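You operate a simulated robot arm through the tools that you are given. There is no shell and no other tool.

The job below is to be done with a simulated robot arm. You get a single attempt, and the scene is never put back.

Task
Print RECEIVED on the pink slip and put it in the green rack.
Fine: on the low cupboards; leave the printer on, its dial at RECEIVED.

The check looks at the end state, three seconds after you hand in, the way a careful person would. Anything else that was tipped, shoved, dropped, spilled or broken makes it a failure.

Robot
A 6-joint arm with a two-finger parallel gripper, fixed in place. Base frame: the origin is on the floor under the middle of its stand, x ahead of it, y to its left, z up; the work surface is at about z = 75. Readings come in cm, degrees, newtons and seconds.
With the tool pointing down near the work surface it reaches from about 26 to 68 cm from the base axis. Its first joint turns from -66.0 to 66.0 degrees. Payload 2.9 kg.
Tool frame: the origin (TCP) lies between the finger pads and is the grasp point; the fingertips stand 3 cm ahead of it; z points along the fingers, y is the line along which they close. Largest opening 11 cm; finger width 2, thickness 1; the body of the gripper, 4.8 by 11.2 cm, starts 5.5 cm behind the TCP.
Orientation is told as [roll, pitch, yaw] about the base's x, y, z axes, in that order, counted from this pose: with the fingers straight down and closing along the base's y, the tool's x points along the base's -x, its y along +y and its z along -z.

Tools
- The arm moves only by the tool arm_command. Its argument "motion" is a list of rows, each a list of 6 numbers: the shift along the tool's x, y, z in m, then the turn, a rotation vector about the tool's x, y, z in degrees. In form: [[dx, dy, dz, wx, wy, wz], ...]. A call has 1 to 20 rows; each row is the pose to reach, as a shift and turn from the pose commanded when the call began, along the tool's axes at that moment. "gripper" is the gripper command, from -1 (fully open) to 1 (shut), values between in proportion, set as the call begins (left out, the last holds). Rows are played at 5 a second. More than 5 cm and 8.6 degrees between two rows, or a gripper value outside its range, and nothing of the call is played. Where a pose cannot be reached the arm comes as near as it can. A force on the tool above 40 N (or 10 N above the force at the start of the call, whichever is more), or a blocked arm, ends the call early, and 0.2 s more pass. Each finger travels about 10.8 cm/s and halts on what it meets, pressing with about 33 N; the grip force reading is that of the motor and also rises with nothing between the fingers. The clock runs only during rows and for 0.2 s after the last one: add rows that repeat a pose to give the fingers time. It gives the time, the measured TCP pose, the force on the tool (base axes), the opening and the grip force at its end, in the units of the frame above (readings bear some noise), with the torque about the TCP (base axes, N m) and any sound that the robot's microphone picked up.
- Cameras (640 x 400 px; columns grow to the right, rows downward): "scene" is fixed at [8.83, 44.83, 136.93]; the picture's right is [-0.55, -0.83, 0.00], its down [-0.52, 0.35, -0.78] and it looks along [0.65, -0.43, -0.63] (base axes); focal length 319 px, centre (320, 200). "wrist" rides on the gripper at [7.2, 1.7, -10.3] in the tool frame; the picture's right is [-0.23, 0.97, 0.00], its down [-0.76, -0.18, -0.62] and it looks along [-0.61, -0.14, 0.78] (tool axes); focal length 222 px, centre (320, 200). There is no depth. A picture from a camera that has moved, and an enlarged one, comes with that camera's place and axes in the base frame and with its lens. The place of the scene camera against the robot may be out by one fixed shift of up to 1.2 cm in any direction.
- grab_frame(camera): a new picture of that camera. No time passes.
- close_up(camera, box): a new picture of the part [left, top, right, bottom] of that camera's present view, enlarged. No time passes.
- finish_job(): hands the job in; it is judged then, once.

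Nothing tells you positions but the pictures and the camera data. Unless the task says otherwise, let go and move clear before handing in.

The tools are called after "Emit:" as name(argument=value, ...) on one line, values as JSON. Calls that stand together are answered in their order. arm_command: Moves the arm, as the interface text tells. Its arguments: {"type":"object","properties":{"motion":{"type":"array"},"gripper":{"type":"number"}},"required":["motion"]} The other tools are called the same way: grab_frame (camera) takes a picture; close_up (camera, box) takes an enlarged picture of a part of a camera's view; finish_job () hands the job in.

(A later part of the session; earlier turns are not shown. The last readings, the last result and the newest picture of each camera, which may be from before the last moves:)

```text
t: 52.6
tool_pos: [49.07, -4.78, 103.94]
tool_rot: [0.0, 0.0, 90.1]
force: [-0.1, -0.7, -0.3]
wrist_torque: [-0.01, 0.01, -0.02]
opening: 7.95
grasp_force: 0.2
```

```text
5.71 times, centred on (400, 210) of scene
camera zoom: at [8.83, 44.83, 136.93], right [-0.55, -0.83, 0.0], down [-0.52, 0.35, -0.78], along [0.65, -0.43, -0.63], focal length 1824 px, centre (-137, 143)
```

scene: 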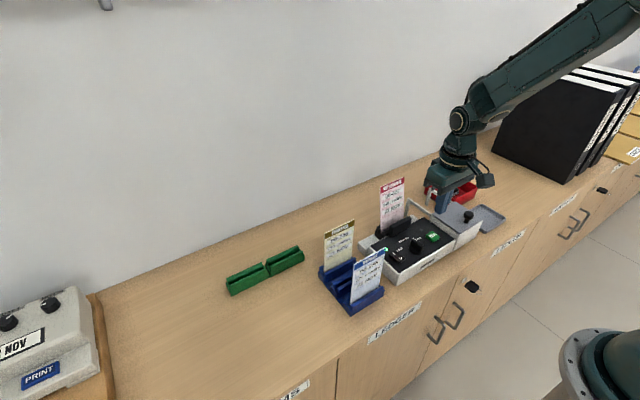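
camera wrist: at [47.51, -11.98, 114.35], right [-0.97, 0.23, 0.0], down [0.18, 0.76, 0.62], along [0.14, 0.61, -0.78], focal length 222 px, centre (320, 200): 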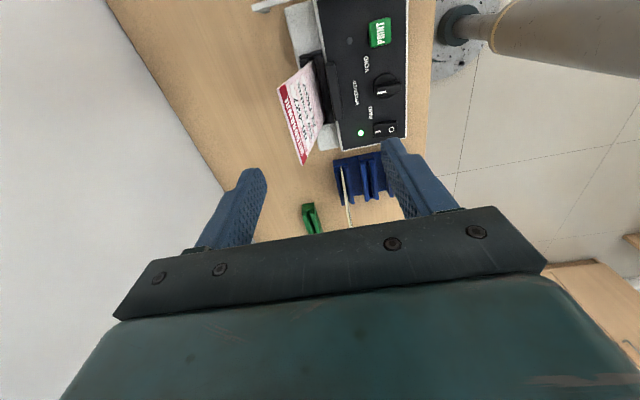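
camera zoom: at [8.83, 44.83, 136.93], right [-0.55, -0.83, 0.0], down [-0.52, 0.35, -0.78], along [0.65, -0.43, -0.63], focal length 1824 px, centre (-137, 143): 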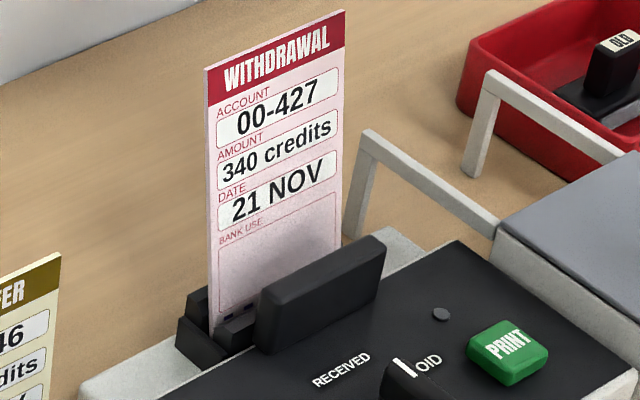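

The BANK USE box looks blank, so the click was probably just the button: something may be missing, perhaps in the lidded bay next to the printer. I'll leave the slip standing and look closely at that bay.

Emit:
arm_command(motion=[[0.011, 0.015, 0.0, 0, 0, 8.2], [0.022, 0.03, 0.0, 0, 0, 16.4], [0.033, 0.045, 0.0, 0, 0, 24.6], [0.0445, 0.059, 0.0, 0, 0, 32.8], [0.0555, 0.074, 0.0, 0, 0, 41.0], [0.067, 0.089, 0.0, 0, 0, 49.2], [0.078, 0.104, 0.0, 0, 0, 57.4], [0.089, 0.119, 0.0, 0, 0, 65.6], [0.1, 0.134, 0.01, 0, 0, 73.8], [0.1115, 0.148, 0.02, 0, 0, 82.0], [0.1225, 0.163, 0.03, 0, 0, 90], [0.1225, 0.163, 0.03, 0, 0, 90], [0.1225, 0.163, 0.03, 0, 0, 90]])

Emit:
grab_frame(camera="wrist")

Emit:
close_up(camera="wrist", box=[200, 40, 430, 210])

Emit:
close_up(camera="scene", box=[400, 160, 520, 260])

```text
t: 55.4
tool_pos: [32.83, -17.1, 100.89]
tool_rot: [0.0, 0.1, -0.1]
force: [0.7, 0.5, -0.1]
wrist_torque: [0.01, 0.01, 0.0]
opening: 7.98
grasp_force: 0.1
```

```text
taken
camera wrist: at [25.56, -15.25, 111.33], right [0.23, 0.97, 0.0], down [0.76, -0.18, 0.62], along [0.61, -0.14, -0.78], focal length 222 px, centre (320, 200)
```

wrist: 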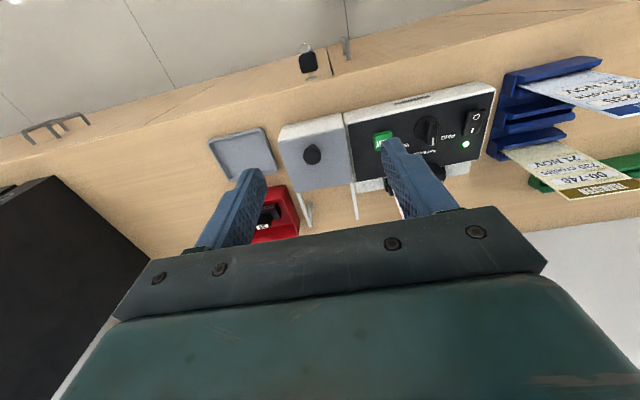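

```text
2.35 times, centred on (315, 125) of wrist
camera zoom: at [25.56, -15.25, 111.33], right [0.23, 0.97, 0.0], down [0.76, -0.18, 0.62], along [0.61, -0.14, -0.78], focal length 523 px, centre (332, 376)
```

zoom: 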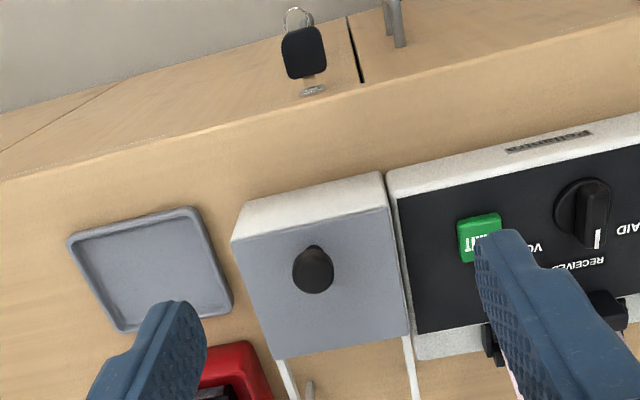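

```text
4.00 times, centred on (460, 210) of scene
camera zoom: at [8.83, 44.83, 136.93], right [-0.55, -0.83, 0.0], down [-0.52, 0.35, -0.78], along [0.65, -0.43, -0.63], focal length 1276 px, centre (-240, 160)
```

zoom: 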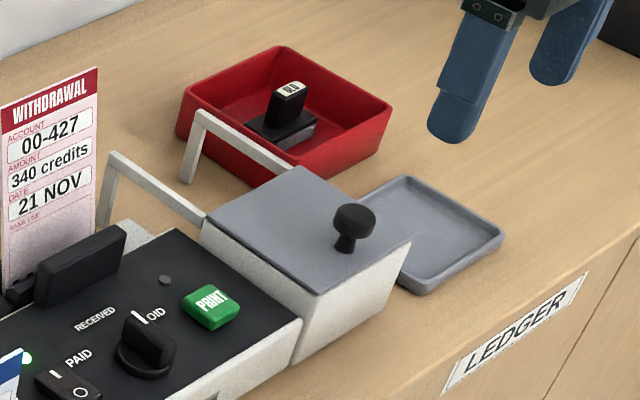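

The bay lid spans about x 36.7–45.5, y −24 to −14.7, with the knob near the robot end and rails running 8.5 cm back, so it should slide toward the wall. I'll move over the knob to grip and slide it open.

Emit:
arm_command(motion=[[-0.02, -0.007, 0.01, 0, 0, 0], [-0.04, -0.014, 0.02, 0, 0, 0], [-0.055, -0.021, 0.04, 0, 0, 0], [-0.055, -0.021, 0.06, 0, 0, 0], [-0.055, -0.021, 0.06, 0, 0, 0], [-0.055, -0.021, 0.06, 0, 0, 0]], gripper=0.09)

Emit:
grab_frame(camera="wrist")

Emit:
close_up(camera="wrist", box=[220, 60, 420, 220])

Emit:
close_up(camera="scene", box=[380, 120, 520, 260])

```text
t: 56.8
tool_pos: [38.53, -18.97, 95.06]
tool_rot: [0.0, 0.0, 0.0]
force: [0.3, 0.3, -1.1]
wrist_torque: [0.02, 0.0, 0.0]
opening: 5.02
grasp_force: 0.1
```

```text
taken
camera wrist: at [31.21, -17.25, 105.49], right [0.23, 0.97, 0.0], down [0.76, -0.18, 0.62], along [0.61, -0.14, -0.78], focal length 222 px, centre (320, 200)
```

wrist: 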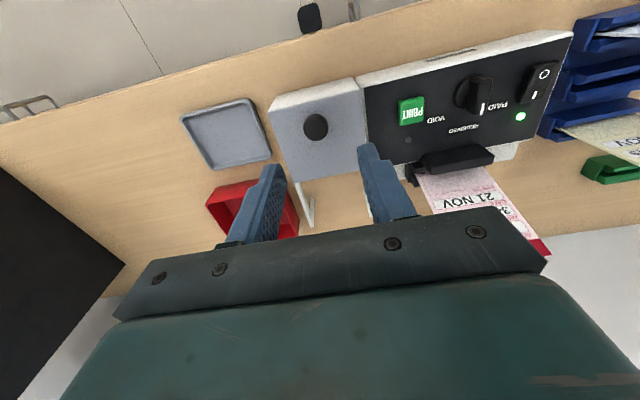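

```text
2.50 times, centred on (320, 140) of wrist
camera zoom: at [31.21, -17.25, 105.49], right [0.23, 0.97, 0.0], down [0.76, -0.18, 0.62], along [0.61, -0.14, -0.78], focal length 555 px, centre (320, 350)
```

zoom: 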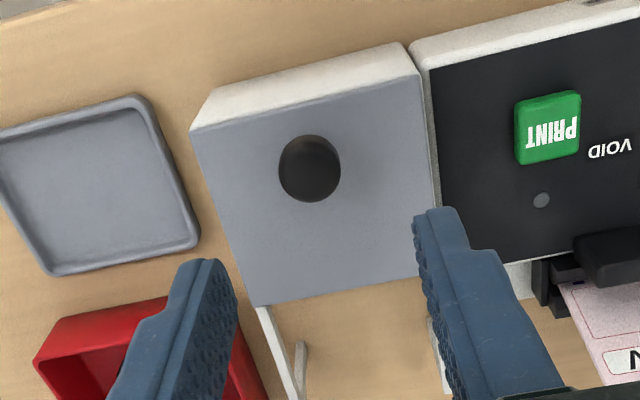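

```text
2.86 times, centred on (450, 190) of scene
camera zoom: at [8.83, 44.83, 136.93], right [-0.55, -0.83, 0.0], down [-0.52, 0.35, -0.78], along [0.65, -0.43, -0.63], focal length 912 px, centre (-51, 229)
```

zoom: 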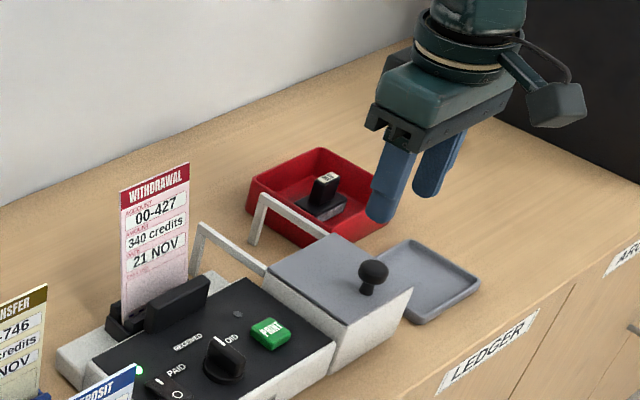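

The knob is 3 mm to the −y side. Correcting and lowering around it.

Emit:
arm_command(motion=[[0, -0.0033, 0.02, 0, 0, 0], [0, -0.0033, 0.04, 0, 0, 0], [0, -0.0033, 0.06, 0, 0, 0], [0, -0.0033, 0.075, 0, 0, 0], [0, -0.0033, 0.082, 0, 0, 0], [0, -0.0033, 0.082, 0, 0, 0]])

Emit:
close_up(camera="wrist", box=[220, 80, 420, 240])

Emit:
close_up(camera="scene", box=[400, 140, 520, 260])

```text
t: 58.2
tool_pos: [38.37, -19.22, 86.94]
tool_rot: [0.2, 0.1, 0.1]
force: [-0.1, 0.0, -0.5]
wrist_torque: [0.02, 0.0, -0.04]
opening: 5.01
grasp_force: 0.0
```

```text
2.50 times, centred on (320, 160) of wrist
camera zoom: at [31.12, -17.6, 97.34], right [0.23, 0.97, 0.0], down [0.76, -0.18, 0.62], along [0.61, -0.14, -0.78], focal length 555 px, centre (320, 300)
```

zoom: 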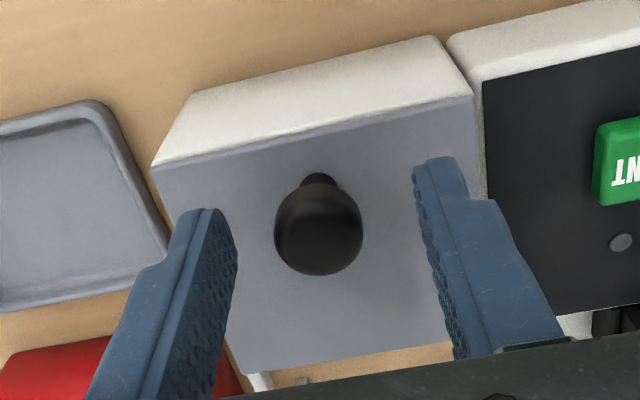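

```text
3.33 times, centred on (460, 200) of scene
camera zoom: at [8.83, 44.83, 136.93], right [-0.55, -0.83, 0.0], down [-0.52, 0.35, -0.78], along [0.65, -0.43, -0.63], focal length 1064 px, centre (-147, 200)
```

zoom: 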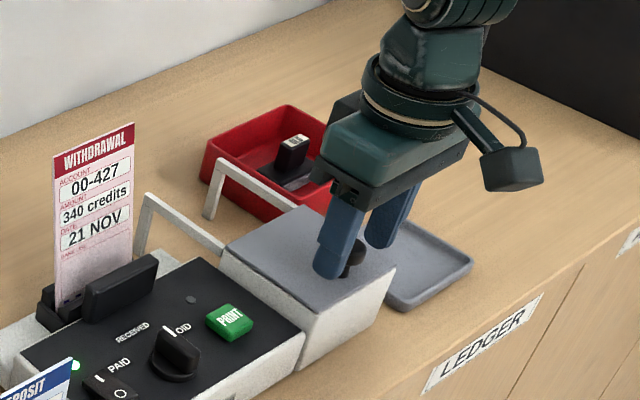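

Centred on the knob. I'll lower 3 mm and close on it.

Emit:
arm_command(motion=[[0, 0, 0.004, 0, 0, 0], [0, 0, 0.004, 0, 0, 0], [0, 0, 0.004, 0, 0, 0], [0, 0, 0.004, 0, 0, 0]], gripper=1)

```text
t: 59.2
tool_pos: [38.62, -19.49, 86.78]
tool_rot: [-0.2, -0.4, -0.2]
force: [0.7, -8.7, 32.6]
wrist_torque: [-0.29, -0.35, -0.04]
opening: 2.3
grasp_force: 45.0
```

Gripped, with some upward load from the knob's rounded head; I'll relax that a little.

Emit:
arm_command(motion=[[0, -0.0008, -0.002, 0, 0, 0], [0, -0.001, -0.003, 0, 0, 0], [0, -0.001, -0.003, 0, 0, 0]])

```text
t: 60.0
tool_pos: [38.47, -19.59, 86.75]
tool_rot: [0.0, 0.0, -0.1]
force: [6.8, -16.4, -15.0]
wrist_torque: [-0.46, -0.88, -0.03]
opening: 2.28
grasp_force: 44.9
```

Now I'll push the lid toward the wall in small steps and watch the force.

Emit:
arm_command(motion=[[0, -0.0008, 0.0012, 0, 0, 0], [-0.003, -0.0008, 0.0012, 0, 0, 0], [-0.006, -0.0008, 0.0012, 0, 0, 0], [-0.01, -0.0008, 0.0012, 0, 0, 0], [-0.01, -0.0008, 0.0012, 0, 0, 0]])

Emit:
grab_frame(camera="wrist")

Emit:
close_up(camera="scene", box=[360, 140, 520, 290])

```text
t: 61.2
tool_pos: [39.43, -19.54, 86.77]
tool_rot: [0.1, 0.0, 0.1]
force: [-0.2, 2.2, 9.8]
wrist_torque: [0.06, 1.17, 0.07]
opening: 2.27
grasp_force: 44.9
```

```text
taken
camera wrist: at [32.19, -17.78, 97.13], right [0.23, 0.97, 0.0], down [0.76, -0.18, 0.62], along [0.61, -0.14, -0.78], focal length 222 px, centre (320, 200)
```

wrist: 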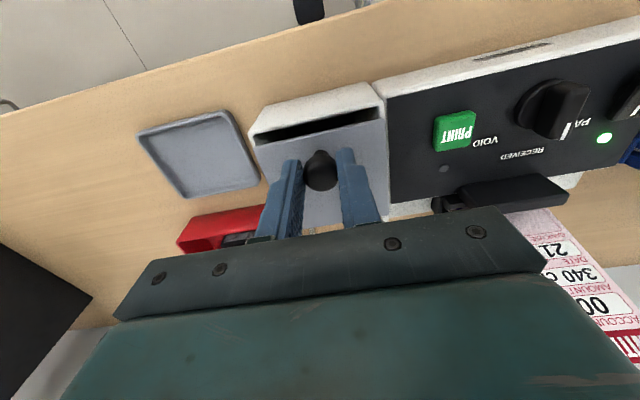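

```text
2.67 times, centred on (440, 215) of scene
camera zoom: at [8.82, 44.84, 136.93], right [-0.55, -0.83, 0.0], down [-0.52, 0.35, -0.78], along [0.65, -0.43, -0.63], focal length 851 px, centre (0, 160)
```

zoom: 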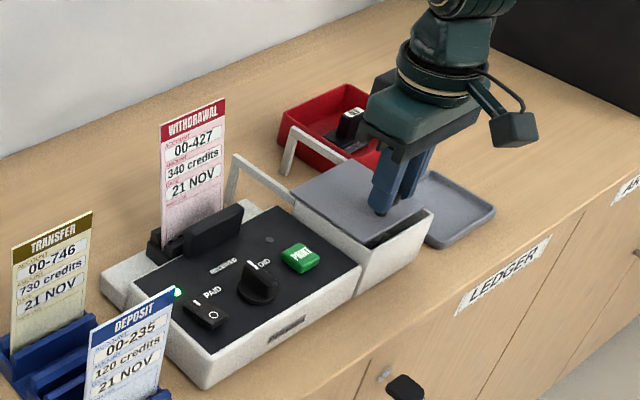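

The lid slides and the bay is opening. Continuing to slide it fully back.

Emit:
arm_command(motion=[[-0.01, 0, 0, 0, 0, 0], [-0.02, 0, 0, 0, 0, 0], [-0.03, 0, 0, 0, 0, 0], [-0.04, 0, 0, 0, 0, 0], [-0.05, 0, 0, 0, 0, 0], [-0.06, 0, 0, 0, 0, 0], [-0.07, 0, 0, 0, 0, 0], [-0.07, 0, 0, 0, 0, 0]])

Emit:
grab_frame(camera="wrist")

Emit:
close_up(camera="scene", box=[360, 140, 520, 290])

```text
t: 63.0
tool_pos: [46.47, -19.5, 86.7]
tool_rot: [0.0, 0.0, 0.0]
force: [0.7, 12.3, 12.7]
wrist_torque: [0.34, -0.04, 0.03]
opening: 2.27
grasp_force: 44.7
```

```text
taken
camera wrist: at [39.18, -17.75, 97.1], right [0.23, 0.97, 0.0], down [0.76, -0.18, 0.62], along [0.61, -0.14, -0.78], focal length 222 px, centre (320, 200)
```

wrist: 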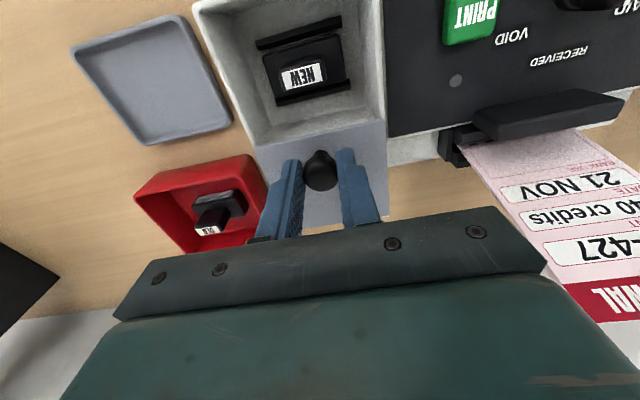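

```text
2.67 times, centred on (440, 215) of scene
camera zoom: at [8.81, 44.87, 136.92], right [-0.55, -0.83, 0.0], down [-0.52, 0.35, -0.78], along [0.65, -0.43, -0.62], focal length 851 px, centre (0, 160)
```

zoom: 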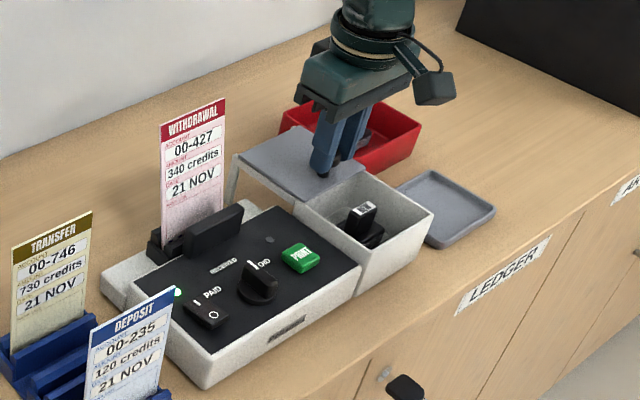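

Inside the bay is a cartridge marked NEW between two holders. Let me look closely.

Emit:
close_up(camera="wrist", box=[180, 0, 400, 150])

Emit:
close_up(camera="scene", box=[430, 195, 490, 255])

Emit:
close_up(camera="wrist", box=[440, 70, 640, 220])

Emit:
close_up(camera="wrist", box=[120, 140, 280, 260])

```text
2.67 times, centred on (290, 75) of wrist
camera zoom: at [39.18, -17.75, 97.1], right [0.23, 0.97, 0.0], down [0.76, -0.18, 0.62], along [0.61, -0.14, -0.78], focal length 592 px, centre (400, 533)
```

zoom: 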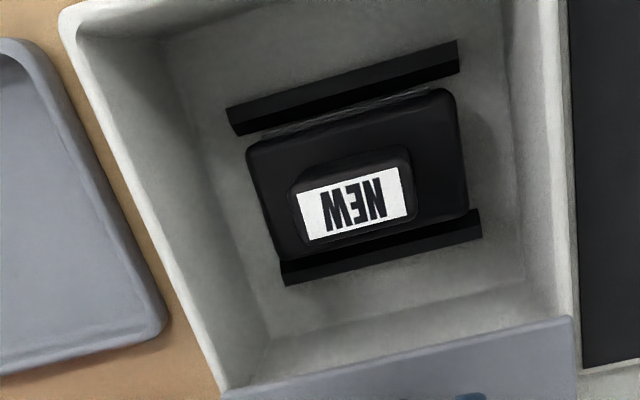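

```text
6.67 times, centred on (460, 225) of scene
camera zoom: at [8.81, 44.87, 136.92], right [-0.55, -0.83, 0.0], down [-0.52, 0.35, -0.78], along [0.65, -0.43, -0.62], focal length 2128 px, centre (-613, 33)
```

zoom: 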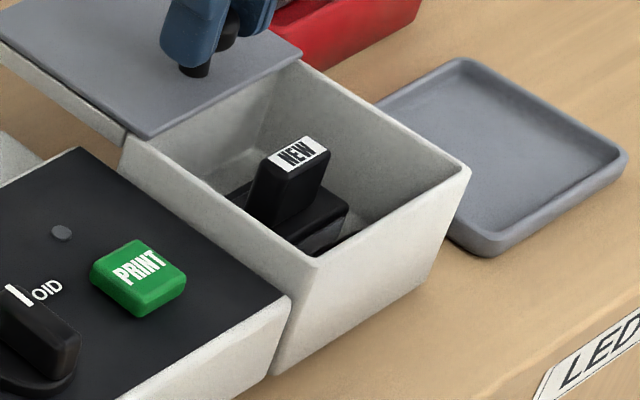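

```text
2.67 times, centred on (540, 145) of wrist
camera zoom: at [39.18, -17.75, 97.1], right [0.23, 0.97, 0.0], down [0.76, -0.18, 0.62], along [0.61, -0.14, -0.78], focal length 592 px, centre (-267, 347)
```

zoom: 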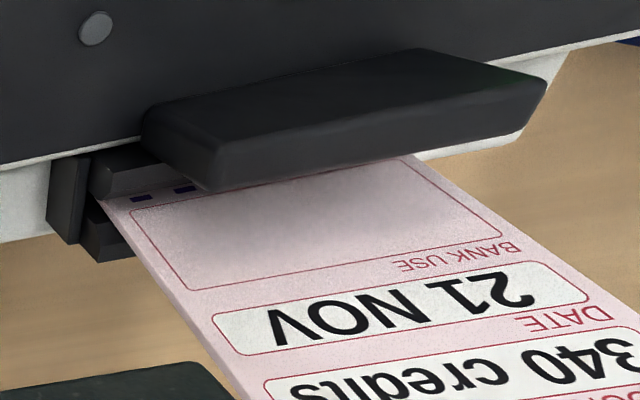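

```text
3.33 times, centred on (200, 200) of wrist
camera zoom: at [39.18, -17.75, 97.1], right [0.23, 0.97, 0.0], down [0.76, -0.18, 0.62], along [0.61, -0.14, -0.78], focal length 740 px, centre (720, 200)
```

zoom: 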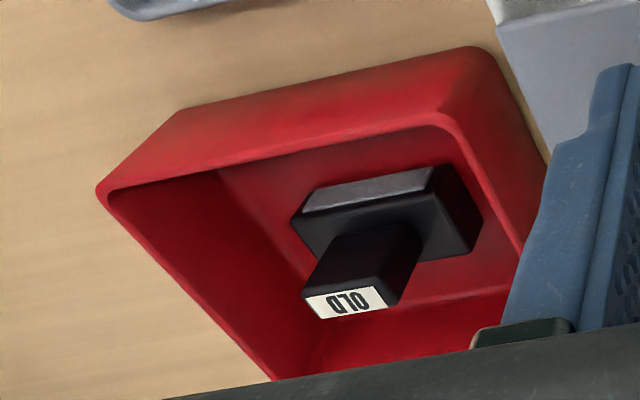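

The BANK USE box is clearly still blank, and a NEW cartridge is in the bay. Before concluding why it didn't print, I'll let go of the knob and view the cartridge's seating from a better angle.

Emit:
arm_command(motion=[[0, 0, 0, 0, 0, 0], [0, 0, 0, 0, 0, 0], [0, 0, 0, 0, 0, 0]], gripper=0.09)

Emit:
arm_command(motion=[[0, 0, -0.03, 0, 0, 0], [0, 0, -0.07, 0, 0, 0], [0.03, 0, -0.1, 0, 0, 0], [0.07, 0, -0.1, 0, 0, 0], [0.11, 0, -0.1, 0, 0, 0], [0.15, 0, -0.1, 0, 0, 0], [0.15, 0, -0.1, 0, 0, 0]])

Emit:
grab_frame(camera="wrist")

Emit:
close_up(camera="wrist", box=[250, 70, 390, 190])

Emit:
close_up(camera="scene", box=[400, 160, 520, 270])

```text
t: 63.8
tool_pos: [46.44, -19.58, 86.63]
tool_rot: [0.0, 0.0, -0.2]
force: [0.2, 0.3, -0.3]
wrist_torque: [0.0, -0.02, -0.04]
opening: 5.0
grasp_force: 0.0
```

```text
t: 65.4
tool_pos: [31.18, -19.74, 96.58]
tool_rot: [-0.1, -0.1, 0.1]
force: [0.0, 0.2, -0.1]
wrist_torque: [0.01, 0.03, -0.02]
opening: 5.02
grasp_force: 0.1
```

```text
taken
camera wrist: at [23.93, -18.0, 107.0], right [0.23, 0.97, 0.0], down [0.76, -0.18, 0.62], along [0.61, -0.14, -0.78], focal length 222 px, centre (320, 200)
```

wrist: 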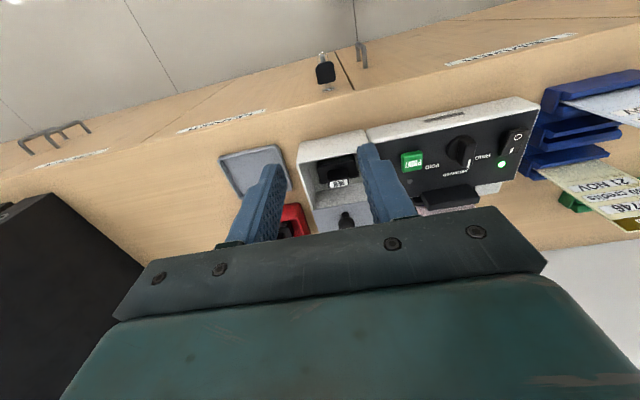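

```text
3.33 times, centred on (320, 130) of wrist
camera zoom: at [23.93, -18.0, 107.0], right [0.23, 0.97, 0.0], down [0.76, -0.18, 0.62], along [0.61, -0.14, -0.78], focal length 740 px, centre (320, 433)
```

zoom: 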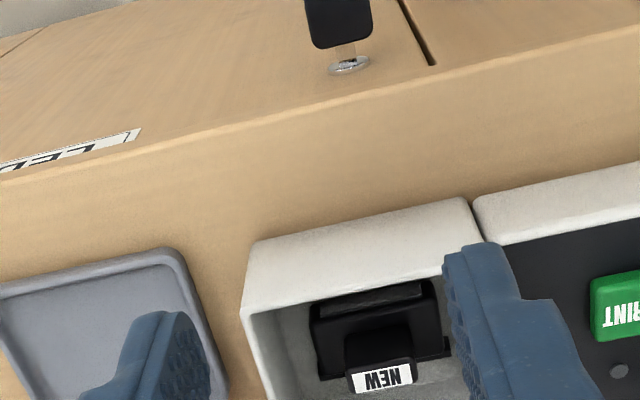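

```text
3.64 times, centred on (460, 215) of scene
camera zoom: at [8.83, 44.83, 136.93], right [-0.55, -0.83, 0.0], down [-0.52, 0.35, -0.78], along [0.65, -0.43, -0.63], focal length 1160 px, centre (-189, 146)
```

zoom: 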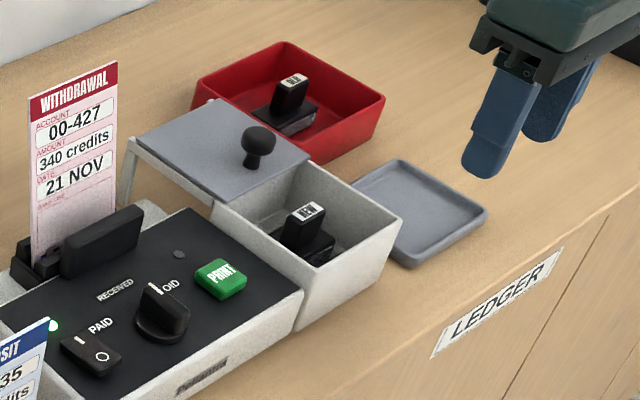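

NEW is properly seated, so the ink looks fine and the bay was not the problem. I'll slide the lid closed again exactly as it was, then check how the slip is seated.

Emit:
arm_command(motion=[[-0.04, 0, 0, 0, 0, 0], [-0.08, 0, 0, 0, 0, 0], [-0.12, 0, 0, 0, 0, 0], [-0.15, 0, 0, 0, 0, 0], [-0.15, 0, 0.03, 0, 0, 0], [-0.15, 0, 0.06, 0, 0, 0], [-0.15, 0, 0.085, 0, 0, 0], [-0.15, 0, 0.098, 0, 0, 0], [-0.15, 0, 0.098, 0, 0, 0]])

Emit:
close_up(camera="wrist", box=[220, 80, 420, 240])

```text
t: 67.4
tool_pos: [46.44, -19.59, 86.6]
tool_rot: [0.0, 0.0, 0.0]
force: [-0.6, -0.3, 0.1]
wrist_torque: [0.0, 0.0, 0.0]
opening: 5.02
grasp_force: 0.0
```

```text
2.50 times, centred on (320, 160) of wrist
camera zoom: at [39.13, -17.83, 97.04], right [0.23, 0.97, 0.0], down [0.76, -0.18, 0.62], along [0.61, -0.14, -0.78], focal length 555 px, centre (320, 300)
```

zoom: 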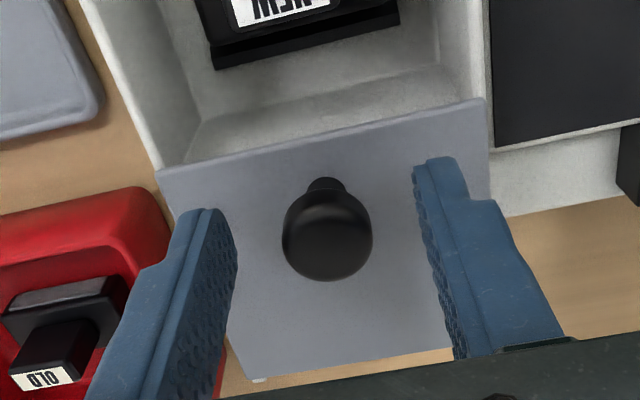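

Emit:
arm_command(motion=[[0, 0.0018, -0.001, 0, 0, 0], [0, 0.0018, -0.001, 0, 0, 0]])

Emit:
arm_command(motion=[[0, 0, 0, 0, 0, 0], [0, 0, 0, 0, 0, 0], [0, 0, 0, 0, 0, 0]], gripper=1)

```text
t: 68.0
tool_pos: [46.4, -19.44, 86.97]
tool_rot: [0.0, 0.0, -0.1]
force: [0.0, 1.0, 0.1]
wrist_torque: [0.05, 0.05, 0.02]
opening: 5.01
grasp_force: 0.0
```

```text
t: 68.8
tool_pos: [46.44, -19.57, 86.88]
tool_rot: [-0.1, 0.0, 0.0]
force: [0.0, -4.0, -1.2]
wrist_torque: [-0.14, -0.03, -0.04]
opening: 2.26
grasp_force: 44.7
```

The grip on the knob is relaxed this time. Sliding the lid back toward the robot.

Emit:
arm_command(motion=[[0.01, 0, 0, 0, 0, 0], [0.02, 0, 0, 0, 0, 0], [0.03, 0, 0, 0, 0, 0], [0.04, 0, 0, 0, 0, 0], [0.05, 0, 0, 0, 0, 0], [0.06, 0, 0, 0, 0, 0], [0.07, 0, 0, 0, 0, 0], [0.075, 0, 0, 0, 0, 0], [0.08, 0, 0, 0, 0, 0], [0.08, 0, 0, 0, 0, 0]])

Emit:
grab_frame(camera="wrist")

Emit:
close_up(camera="scene", box=[360, 140, 520, 290])

```text
t: 71.0
tool_pos: [38.38, -19.44, 87.0]
tool_rot: [0.0, 0.1, 0.0]
force: [-0.5, -13.4, -28.5]
wrist_torque: [-0.36, 0.47, -0.1]
opening: 2.24
grasp_force: 44.8
```

```text
taken
camera wrist: at [31.16, -17.72, 97.33], right [0.23, 0.97, 0.0], down [0.76, -0.18, 0.62], along [0.61, -0.14, -0.78], focal length 222 px, centre (320, 200)
```

wrist: 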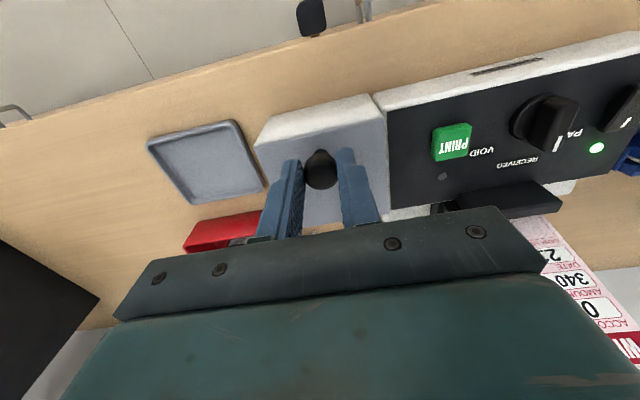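

```text
2.67 times, centred on (440, 215) of scene
camera zoom: at [8.87, 44.78, 136.95], right [-0.55, -0.83, 0.0], down [-0.52, 0.35, -0.78], along [0.65, -0.43, -0.63], focal length 851 px, centre (0, 160)
```

zoom: 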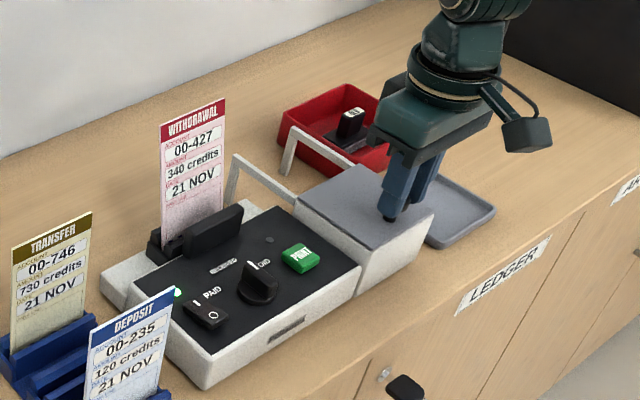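

The lid is closed again. Releasing the knob and rising.

Emit:
arm_command(motion=[[0, 0, 0.001, 0, 0, 0], [0, 0, 0.001, 0, 0, 0], [0, 0, 0.001, 0, 0, 0]], gripper=0.09)

Emit:
arm_command(motion=[[0, 0, -0.03, 0, 0, 0], [0, 0, -0.07, 0, 0, 0], [0, 0, -0.11, 0, 0, 0], [0, 0, -0.15, 0, 0, 0], [0, 0, -0.15, 0, 0, 0]])

Emit:
grab_frame(camera="wrist")

Emit:
close_up(camera="scene", box=[380, 180, 500, 270])

```text
t: 71.8
tool_pos: [38.54, -19.47, 86.77]
tool_rot: [0.1, -0.1, 0.1]
force: [-0.8, -0.2, -0.1]
wrist_torque: [0.0, -0.01, -0.04]
opening: 5.0
grasp_force: 0.1
```

```text
t: 73.0
tool_pos: [38.55, -19.5, 102.0]
tool_rot: [0.0, 0.0, -0.1]
force: [-0.4, -0.5, 0.9]
wrist_torque: [-0.02, -0.05, 0.01]
opening: 5.0
grasp_force: 0.1
```

```text
taken
camera wrist: at [31.31, -17.79, 112.4], right [0.23, 0.97, 0.0], down [0.76, -0.18, 0.62], along [0.61, -0.14, -0.78], focal length 222 px, centre (320, 200)
```

wrist: 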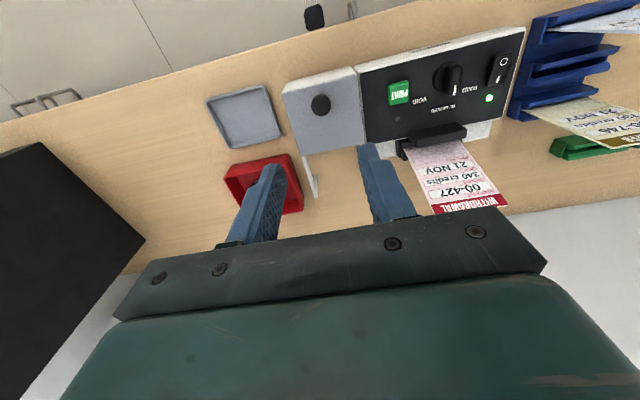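

```text
4.44 times, centred on (440, 225) of scene
camera zoom: at [8.83, 44.83, 136.93], right [-0.55, -0.83, 0.0], down [-0.52, 0.35, -0.78], along [0.65, -0.43, -0.63], focal length 1418 px, centre (-213, 89)
```

zoom: 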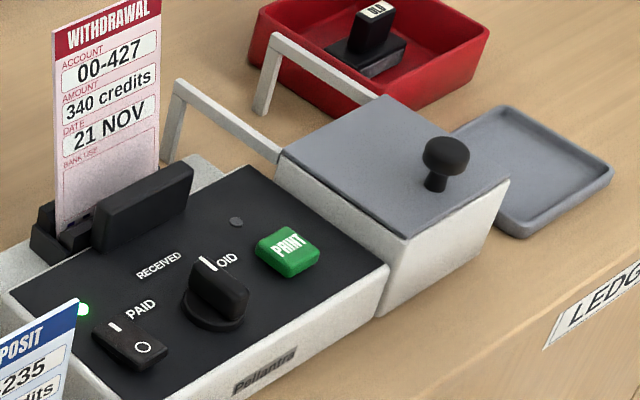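

Emit:
close_up(camera="scene", box=[375, 215, 411, 245])

Emit:
close_up(camera="wrist", box=[380, 100, 520, 220])

Emit:
close_up(camera="scene", box=[310, 235, 400, 320])

```text
13.33 times, centred on (393, 230) of scene
camera zoom: at [8.83, 44.83, 136.93], right [-0.55, -0.83, 0.0], down [-0.52, 0.35, -0.78], along [0.65, -0.43, -0.63], focal length 4255 px, centre (-653, -200)
```

zoom: 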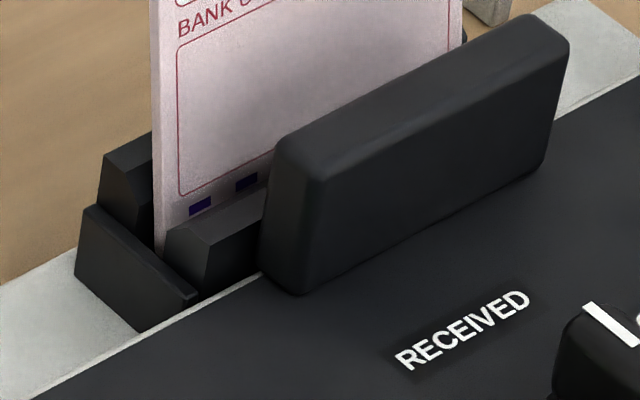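

```text
3.33 times, centred on (450, 160) of wrist
camera zoom: at [31.31, -17.79, 112.4], right [0.23, 0.97, 0.0], down [0.76, -0.18, 0.62], along [0.61, -0.14, -0.78], focal length 740 px, centre (-113, 333)
```

zoom: 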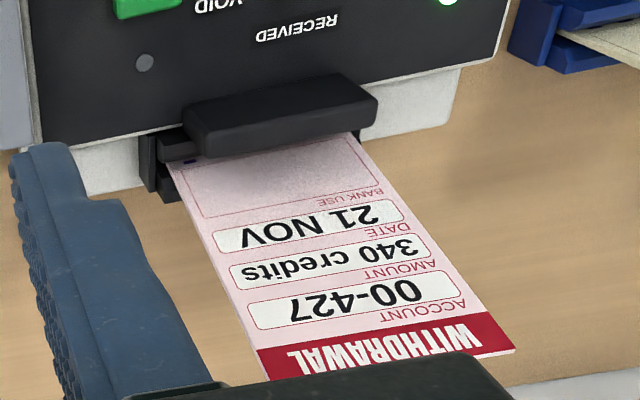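

```text
4.71 times, centred on (355, 278) of scene
camera zoom: at [8.83, 44.83, 136.93], right [-0.55, -0.83, 0.0], down [-0.52, 0.35, -0.78], along [0.65, -0.43, -0.63], focal length 1502 px, centre (155, -165)
```

zoom: 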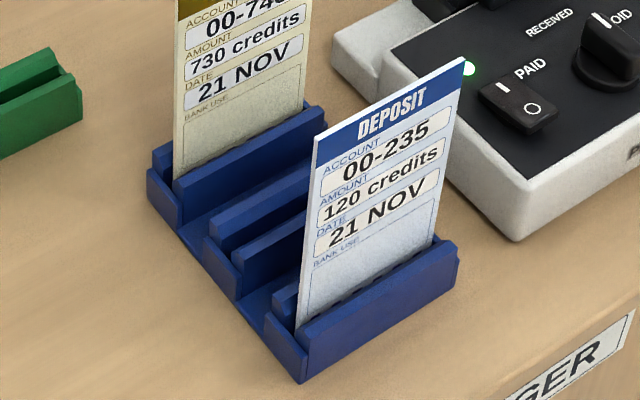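

I now see the cause: the slot has end plates, and the slip's +y bottom corner appears to be resting on the end plate instead of going down between them (it sits about 3 mm too far toward +y). I'll regrasp it and reseat it.

Emit:
arm_command(motion=[[-0.0098, 0.0133, -0.0222, 0, 0, -8.2], [-0.0196, 0.0267, -0.0222, 0, 0, -16.4], [-0.0295, 0.04, -0.0222, 0, 0, -24.6], [-0.0393, 0.0534, -0.0222, 0, 0, -32.8], [-0.0491, 0.0667, -0.0222, 0, 0, -41.0], [-0.0589, 0.08, -0.0222, 0, 0, -49.2], [-0.0687, 0.0934, -0.0222, 0, 0, -57.4], [-0.0785, 0.1068, -0.0222, 0, 0, -65.6], [-0.0884, 0.12, -0.0222, 0, 0, -73.8], [-0.0982, 0.1334, -0.0222, 0, 0, -82.0], [-0.108, 0.1468, -0.0222, 0, 0, -90], [-0.108, 0.1468, -0.0222, 0, 0, -90], [-0.108, 0.1468, -0.0222, 0, 0, -90]], gripper=-0.45)

Emit:
grab_frame(camera="wrist")

Emit:
close_up(camera="wrist", box=[260, 30, 350, 140])

```text
t: 75.8
tool_pos: [49.42, -4.78, 103.91]
tool_rot: [0.0, 0.0, 90.1]
force: [-0.1, -0.2, -0.5]
wrist_torque: [-0.02, 0.01, 0.02]
opening: 7.96
grasp_force: 0.1
```

```text
taken
camera wrist: at [47.64, -12.01, 114.34], right [-0.97, 0.23, 0.0], down [0.18, 0.76, 0.62], along [0.14, 0.61, -0.78], focal length 222 px, centre (320, 200)
```

wrist: 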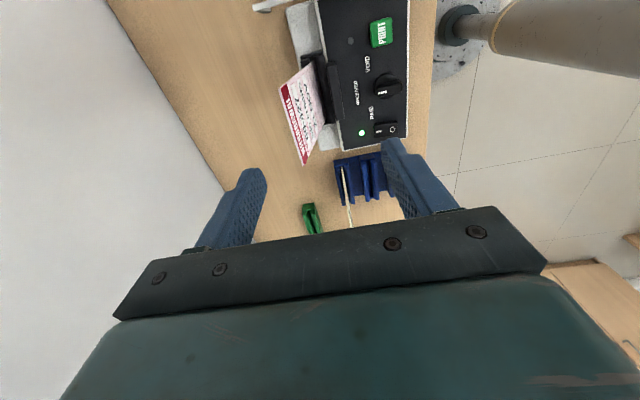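

```text
3.64 times, centred on (305, 85) of wrist
camera zoom: at [47.64, -12.01, 114.34], right [-0.97, 0.23, 0.0], down [0.18, 0.76, 0.62], along [0.14, 0.61, -0.78], focal length 808 px, centre (374, 618)
```

zoom: 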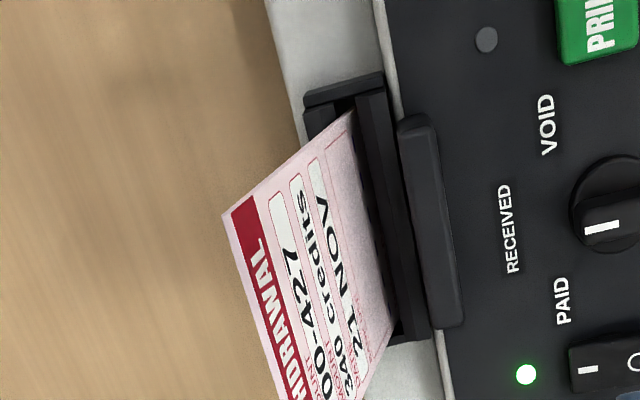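

The gap at the −y end confirms the slip is too far toward +y. Descending around the slip.

Emit:
arm_command(motion=[[0, 0, 0.03, 0, 0, 0], [0, 0, 0.06, 0, 0, 0], [0, 0, 0.09, 0, 0, 0], [0, 0, 0.115, 0, 0, 0], [0, 0, 0.13, 0, 0, 0], [0, 0, 0.13, 0, 0, 0]])

Emit:
grab_frame(camera="wrist")

Emit:
close_up(camera="scene", box=[355, 140, 455, 260])

```text
t: 77.2
tool_pos: [49.09, -4.83, 90.86]
tool_rot: [-0.1, 0.0, 89.9]
force: [-0.4, 0.0, -0.4]
wrist_torque: [-0.03, -0.01, 0.0]
opening: 7.97
grasp_force: 0.1
```

```text
taken
camera wrist: at [47.43, -12.01, 101.34], right [-0.97, 0.23, 0.0], down [0.18, 0.76, 0.62], along [0.14, 0.61, -0.78], focal length 222 px, centre (320, 200)
```

wrist: 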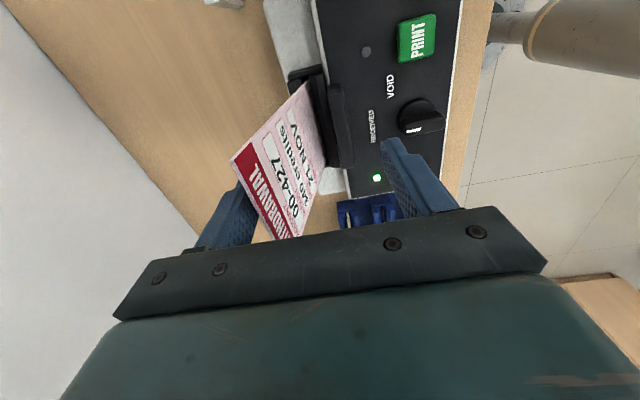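

```text
3.33 times, centred on (405, 200) of scene
camera zoom: at [8.83, 44.83, 136.93], right [-0.55, -0.83, 0.0], down [-0.52, 0.35, -0.78], along [0.65, -0.43, -0.63], focal length 1064 px, centre (37, 200)
```

zoom: 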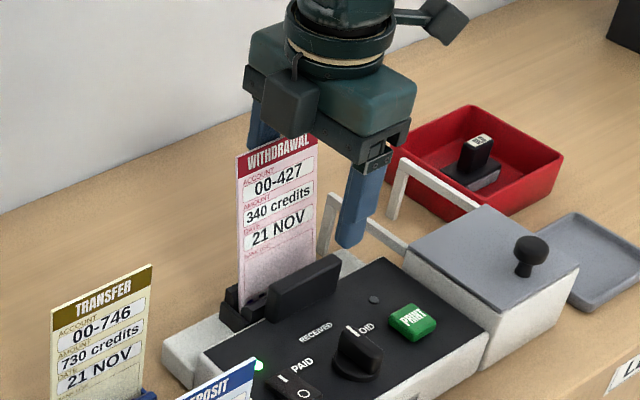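

The slip is between the fingers. Closing gradually so it is stood up gently.

Emit:
arm_command(motion=[[0, 0, 0, 0, 0, 0], [0, 0, 0, 0, 0, 0]], gripper=-0.1)

Emit:
arm_command(motion=[[0, 0, 0, 0, 0, 0], [0, 0, 0, 0, 0, 0]], gripper=0.25)

Emit:
arm_command(motion=[[0, 0, 0, 0, 0, 0], [0, 0, 0, 0, 0, 0]], gripper=0.55)

Emit:
arm_command(motion=[[0, 0, 0, 0, 0, 0], [0, 0, 0, 0, 0, 0], [0, 0, 0, 0, 0, 0]], gripper=1)

Emit:
grab_frame(camera="wrist")

Emit:
close_up(camera="scene", box=[355, 140, 455, 260])

```text
t: 77.8
tool_pos: [49.14, -4.97, 90.94]
tool_rot: [0.1, 0.0, 89.9]
force: [0.1, 0.4, -0.7]
wrist_torque: [-0.01, 0.0, -0.01]
opening: 6.07
grasp_force: 0.1
```

```text
t: 78.4
tool_pos: [49.26, -4.71, 90.98]
tool_rot: [0.0, 0.0, 90.0]
force: [0.1, -1.1, 0.2]
wrist_torque: [0.02, -0.01, 0.0]
opening: 4.13
grasp_force: 0.0
```

```text
t: 79.0
tool_pos: [49.03, -4.69, 91.0]
tool_rot: [0.0, 0.0, 90.0]
force: [0.2, 0.3, -0.6]
wrist_torque: [0.02, 0.0, 0.03]
opening: 2.49
grasp_force: 0.0
```

```text
t: 79.8
tool_pos: [49.2, -4.86, 90.98]
tool_rot: [-0.1, 0.0, 90.1]
force: [2.2, -0.1, 0.5]
wrist_torque: [0.01, -0.33, 0.0]
opening: 0.13
grasp_force: 33.4
```

```text
taken
camera wrist: at [47.46, -12.02, 101.38], right [-0.97, 0.23, 0.0], down [0.18, 0.76, 0.62], along [0.14, 0.61, -0.78], focal length 222 px, centre (320, 200)
```

wrist: 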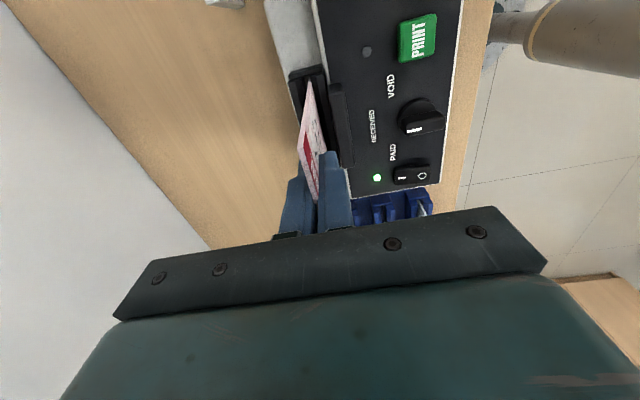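

```text
3.33 times, centred on (405, 200) of scene
camera zoom: at [8.84, 44.83, 136.93], right [-0.55, -0.83, 0.0], down [-0.52, 0.35, -0.78], along [0.65, -0.43, -0.63], focal length 1064 px, centre (37, 200)
```

zoom: 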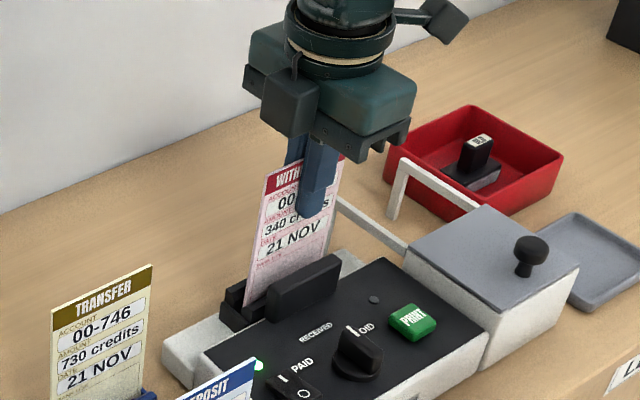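

Gripped again. I'll lift it 2.5 cm and compare its edges with the slot ends.

Emit:
arm_command(motion=[[0, 0, -0.01, 0, 0, 0], [0, 0, -0.025, 0, 0, 0], [0, 0, -0.035, 0, 0, 0], [0, 0, -0.035, 0, 0, 0], [0, 0, -0.035, 0, 0, 0]])

Emit:
close_up(camera="wrist", box=[280, 40, 340, 110])

Emit:
close_up(camera="scene", box=[370, 190, 430, 245])

```text
t: 81.0
tool_pos: [49.0, -4.78, 94.43]
tool_rot: [-0.1, 0.0, 90.0]
force: [0.1, -0.6, -0.2]
wrist_torque: [-0.03, 0.04, -0.02]
opening: 0.13
grasp_force: 33.3
```

```text
5.71 times, centred on (310, 75) of wrist
camera zoom: at [47.35, -11.94, 104.92], right [-0.97, 0.23, 0.0], down [0.18, 0.76, 0.62], along [0.14, 0.61, -0.78], focal length 1269 px, centre (377, 914)
```

zoom: 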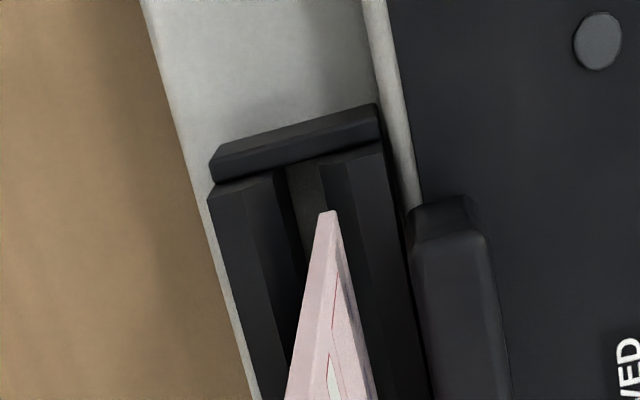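

```text
7.27 times, centred on (400, 218) of scene
camera zoom: at [8.83, 44.83, 136.93], right [-0.55, -0.83, 0.0], down [-0.52, 0.35, -0.78], along [0.65, -0.43, -0.63], focal length 2321 px, centre (-262, 73)
```

zoom: 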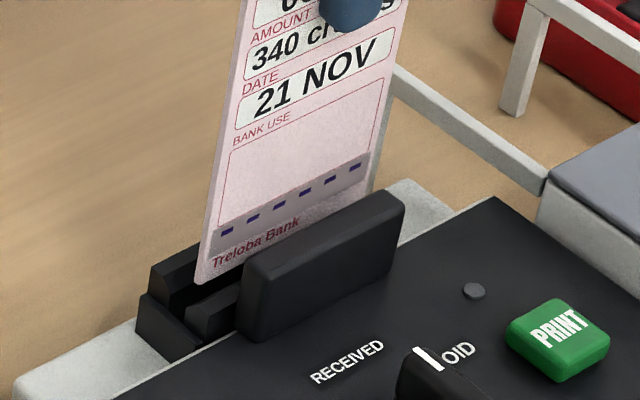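

Emit:
close_up(camera="wrist", box=[270, 60, 360, 220])

Emit:
close_up(camera="scene", box=[374, 205, 414, 240])

```text
2.50 times, centred on (315, 140) of wrist
camera zoom: at [47.35, -11.94, 104.92], right [-0.97, 0.23, 0.0], down [0.18, 0.76, 0.62], along [0.14, 0.61, -0.78], focal length 555 px, centre (332, 350)
```

zoom: 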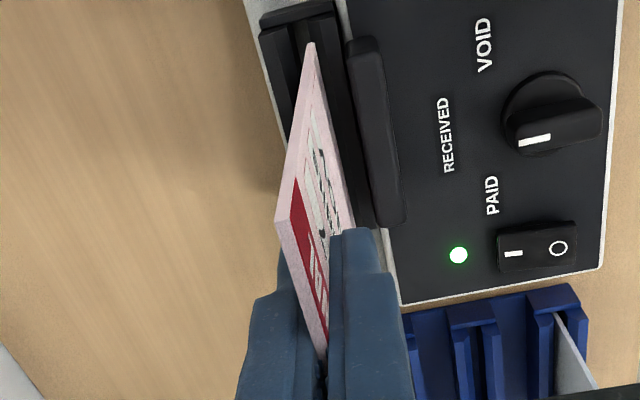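

```text
11.43 times, centred on (394, 222) of scene
camera zoom: at [8.83, 44.83, 136.93], right [-0.55, -0.83, 0.0], down [-0.52, 0.35, -0.78], along [0.65, -0.43, -0.63], focal length 3647 px, centre (-526, -57)
```

zoom: 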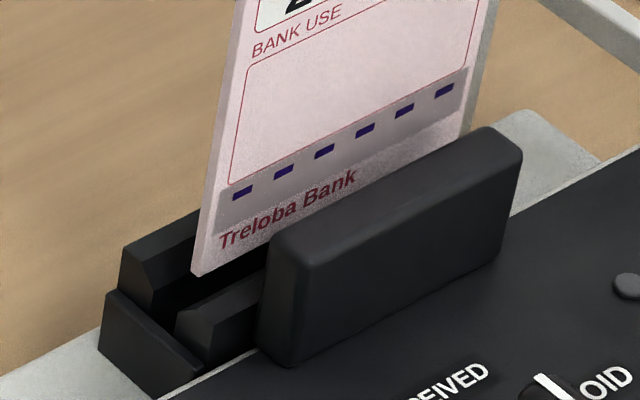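

I want a clear overhead look into the empty groove to understand its profile, so I'll raise the slip and shift it aside toward +y, placing the camera over the slot.

Emit:
arm_command(motion=[[0, 0, -0.035, 0, 0, 0], [-0.02, -0.004, -0.035, 0, 0, 0], [-0.05, -0.01, -0.035, 0, 0, 0], [-0.0775, -0.016, -0.035, 0, 0, 0], [-0.0775, -0.016, -0.035, 0, 0, 0], [-0.0775, -0.016, -0.035, 0, 0, 0]])

Emit:
close_up(camera="wrist", box=[270, 0, 370, 90])

Emit:
close_up(camera="wrist", box=[295, 0, 345, 50])

Emit:
close_up(camera="scene", box=[374, 205, 414, 240])

```text
t: 82.4
tool_pos: [50.91, 3.07, 98.07]
tool_rot: [0.1, -0.1, 90.0]
force: [1.0, 0.1, -0.2]
wrist_torque: [0.01, 0.02, 0.01]
opening: 0.14
grasp_force: 33.1
```

```text
4.44 times, centred on (320, 45) of wrist
camera zoom: at [49.18, -4.18, 108.51], right [-0.97, 0.23, 0.0], down [0.18, 0.76, 0.62], along [0.14, 0.61, -0.78], focal length 987 px, centre (320, 889)
```

zoom: 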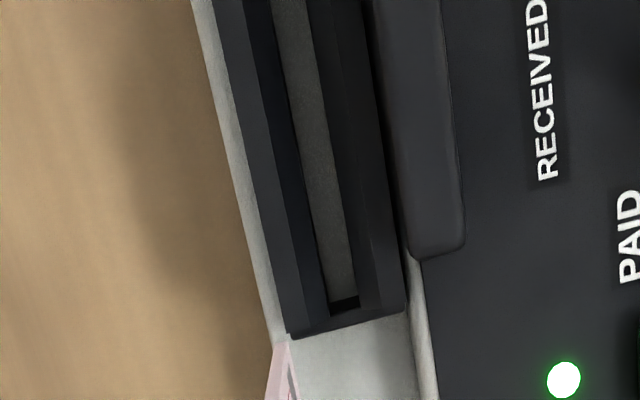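

```text
8.00 times, centred on (320, 25) of wrist
camera zoom: at [49.18, -4.18, 108.51], right [-0.97, 0.23, 0.0], down [0.18, 0.76, 0.62], along [0.14, 0.61, -0.78], focal length 1777 px, centre (320, 1600)
```

zoom: 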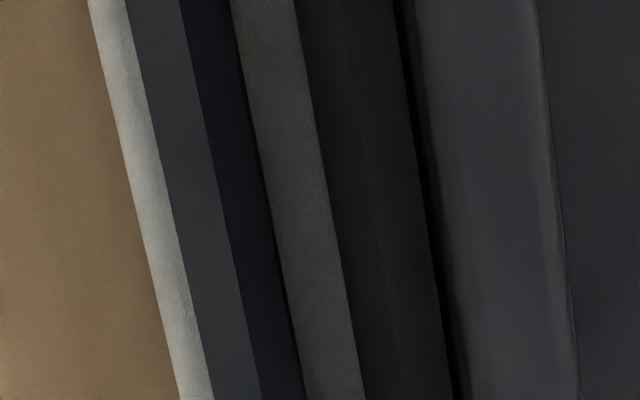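

```text
11.43 times, centred on (394, 222) of scene
camera zoom: at [8.83, 44.83, 136.93], right [-0.55, -0.83, 0.0], down [-0.52, 0.35, -0.78], along [0.65, -0.43, -0.63], focal length 3647 px, centre (-526, -57)
```

zoom: 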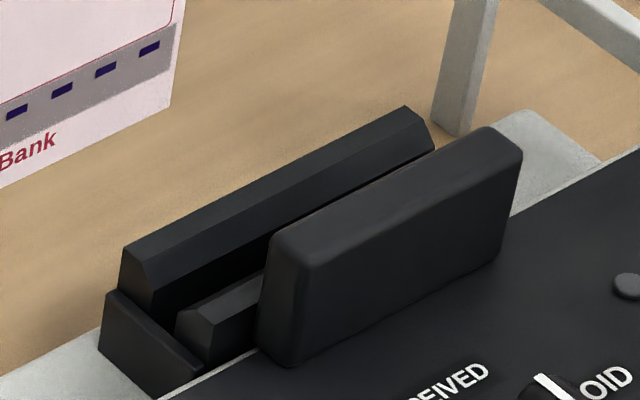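

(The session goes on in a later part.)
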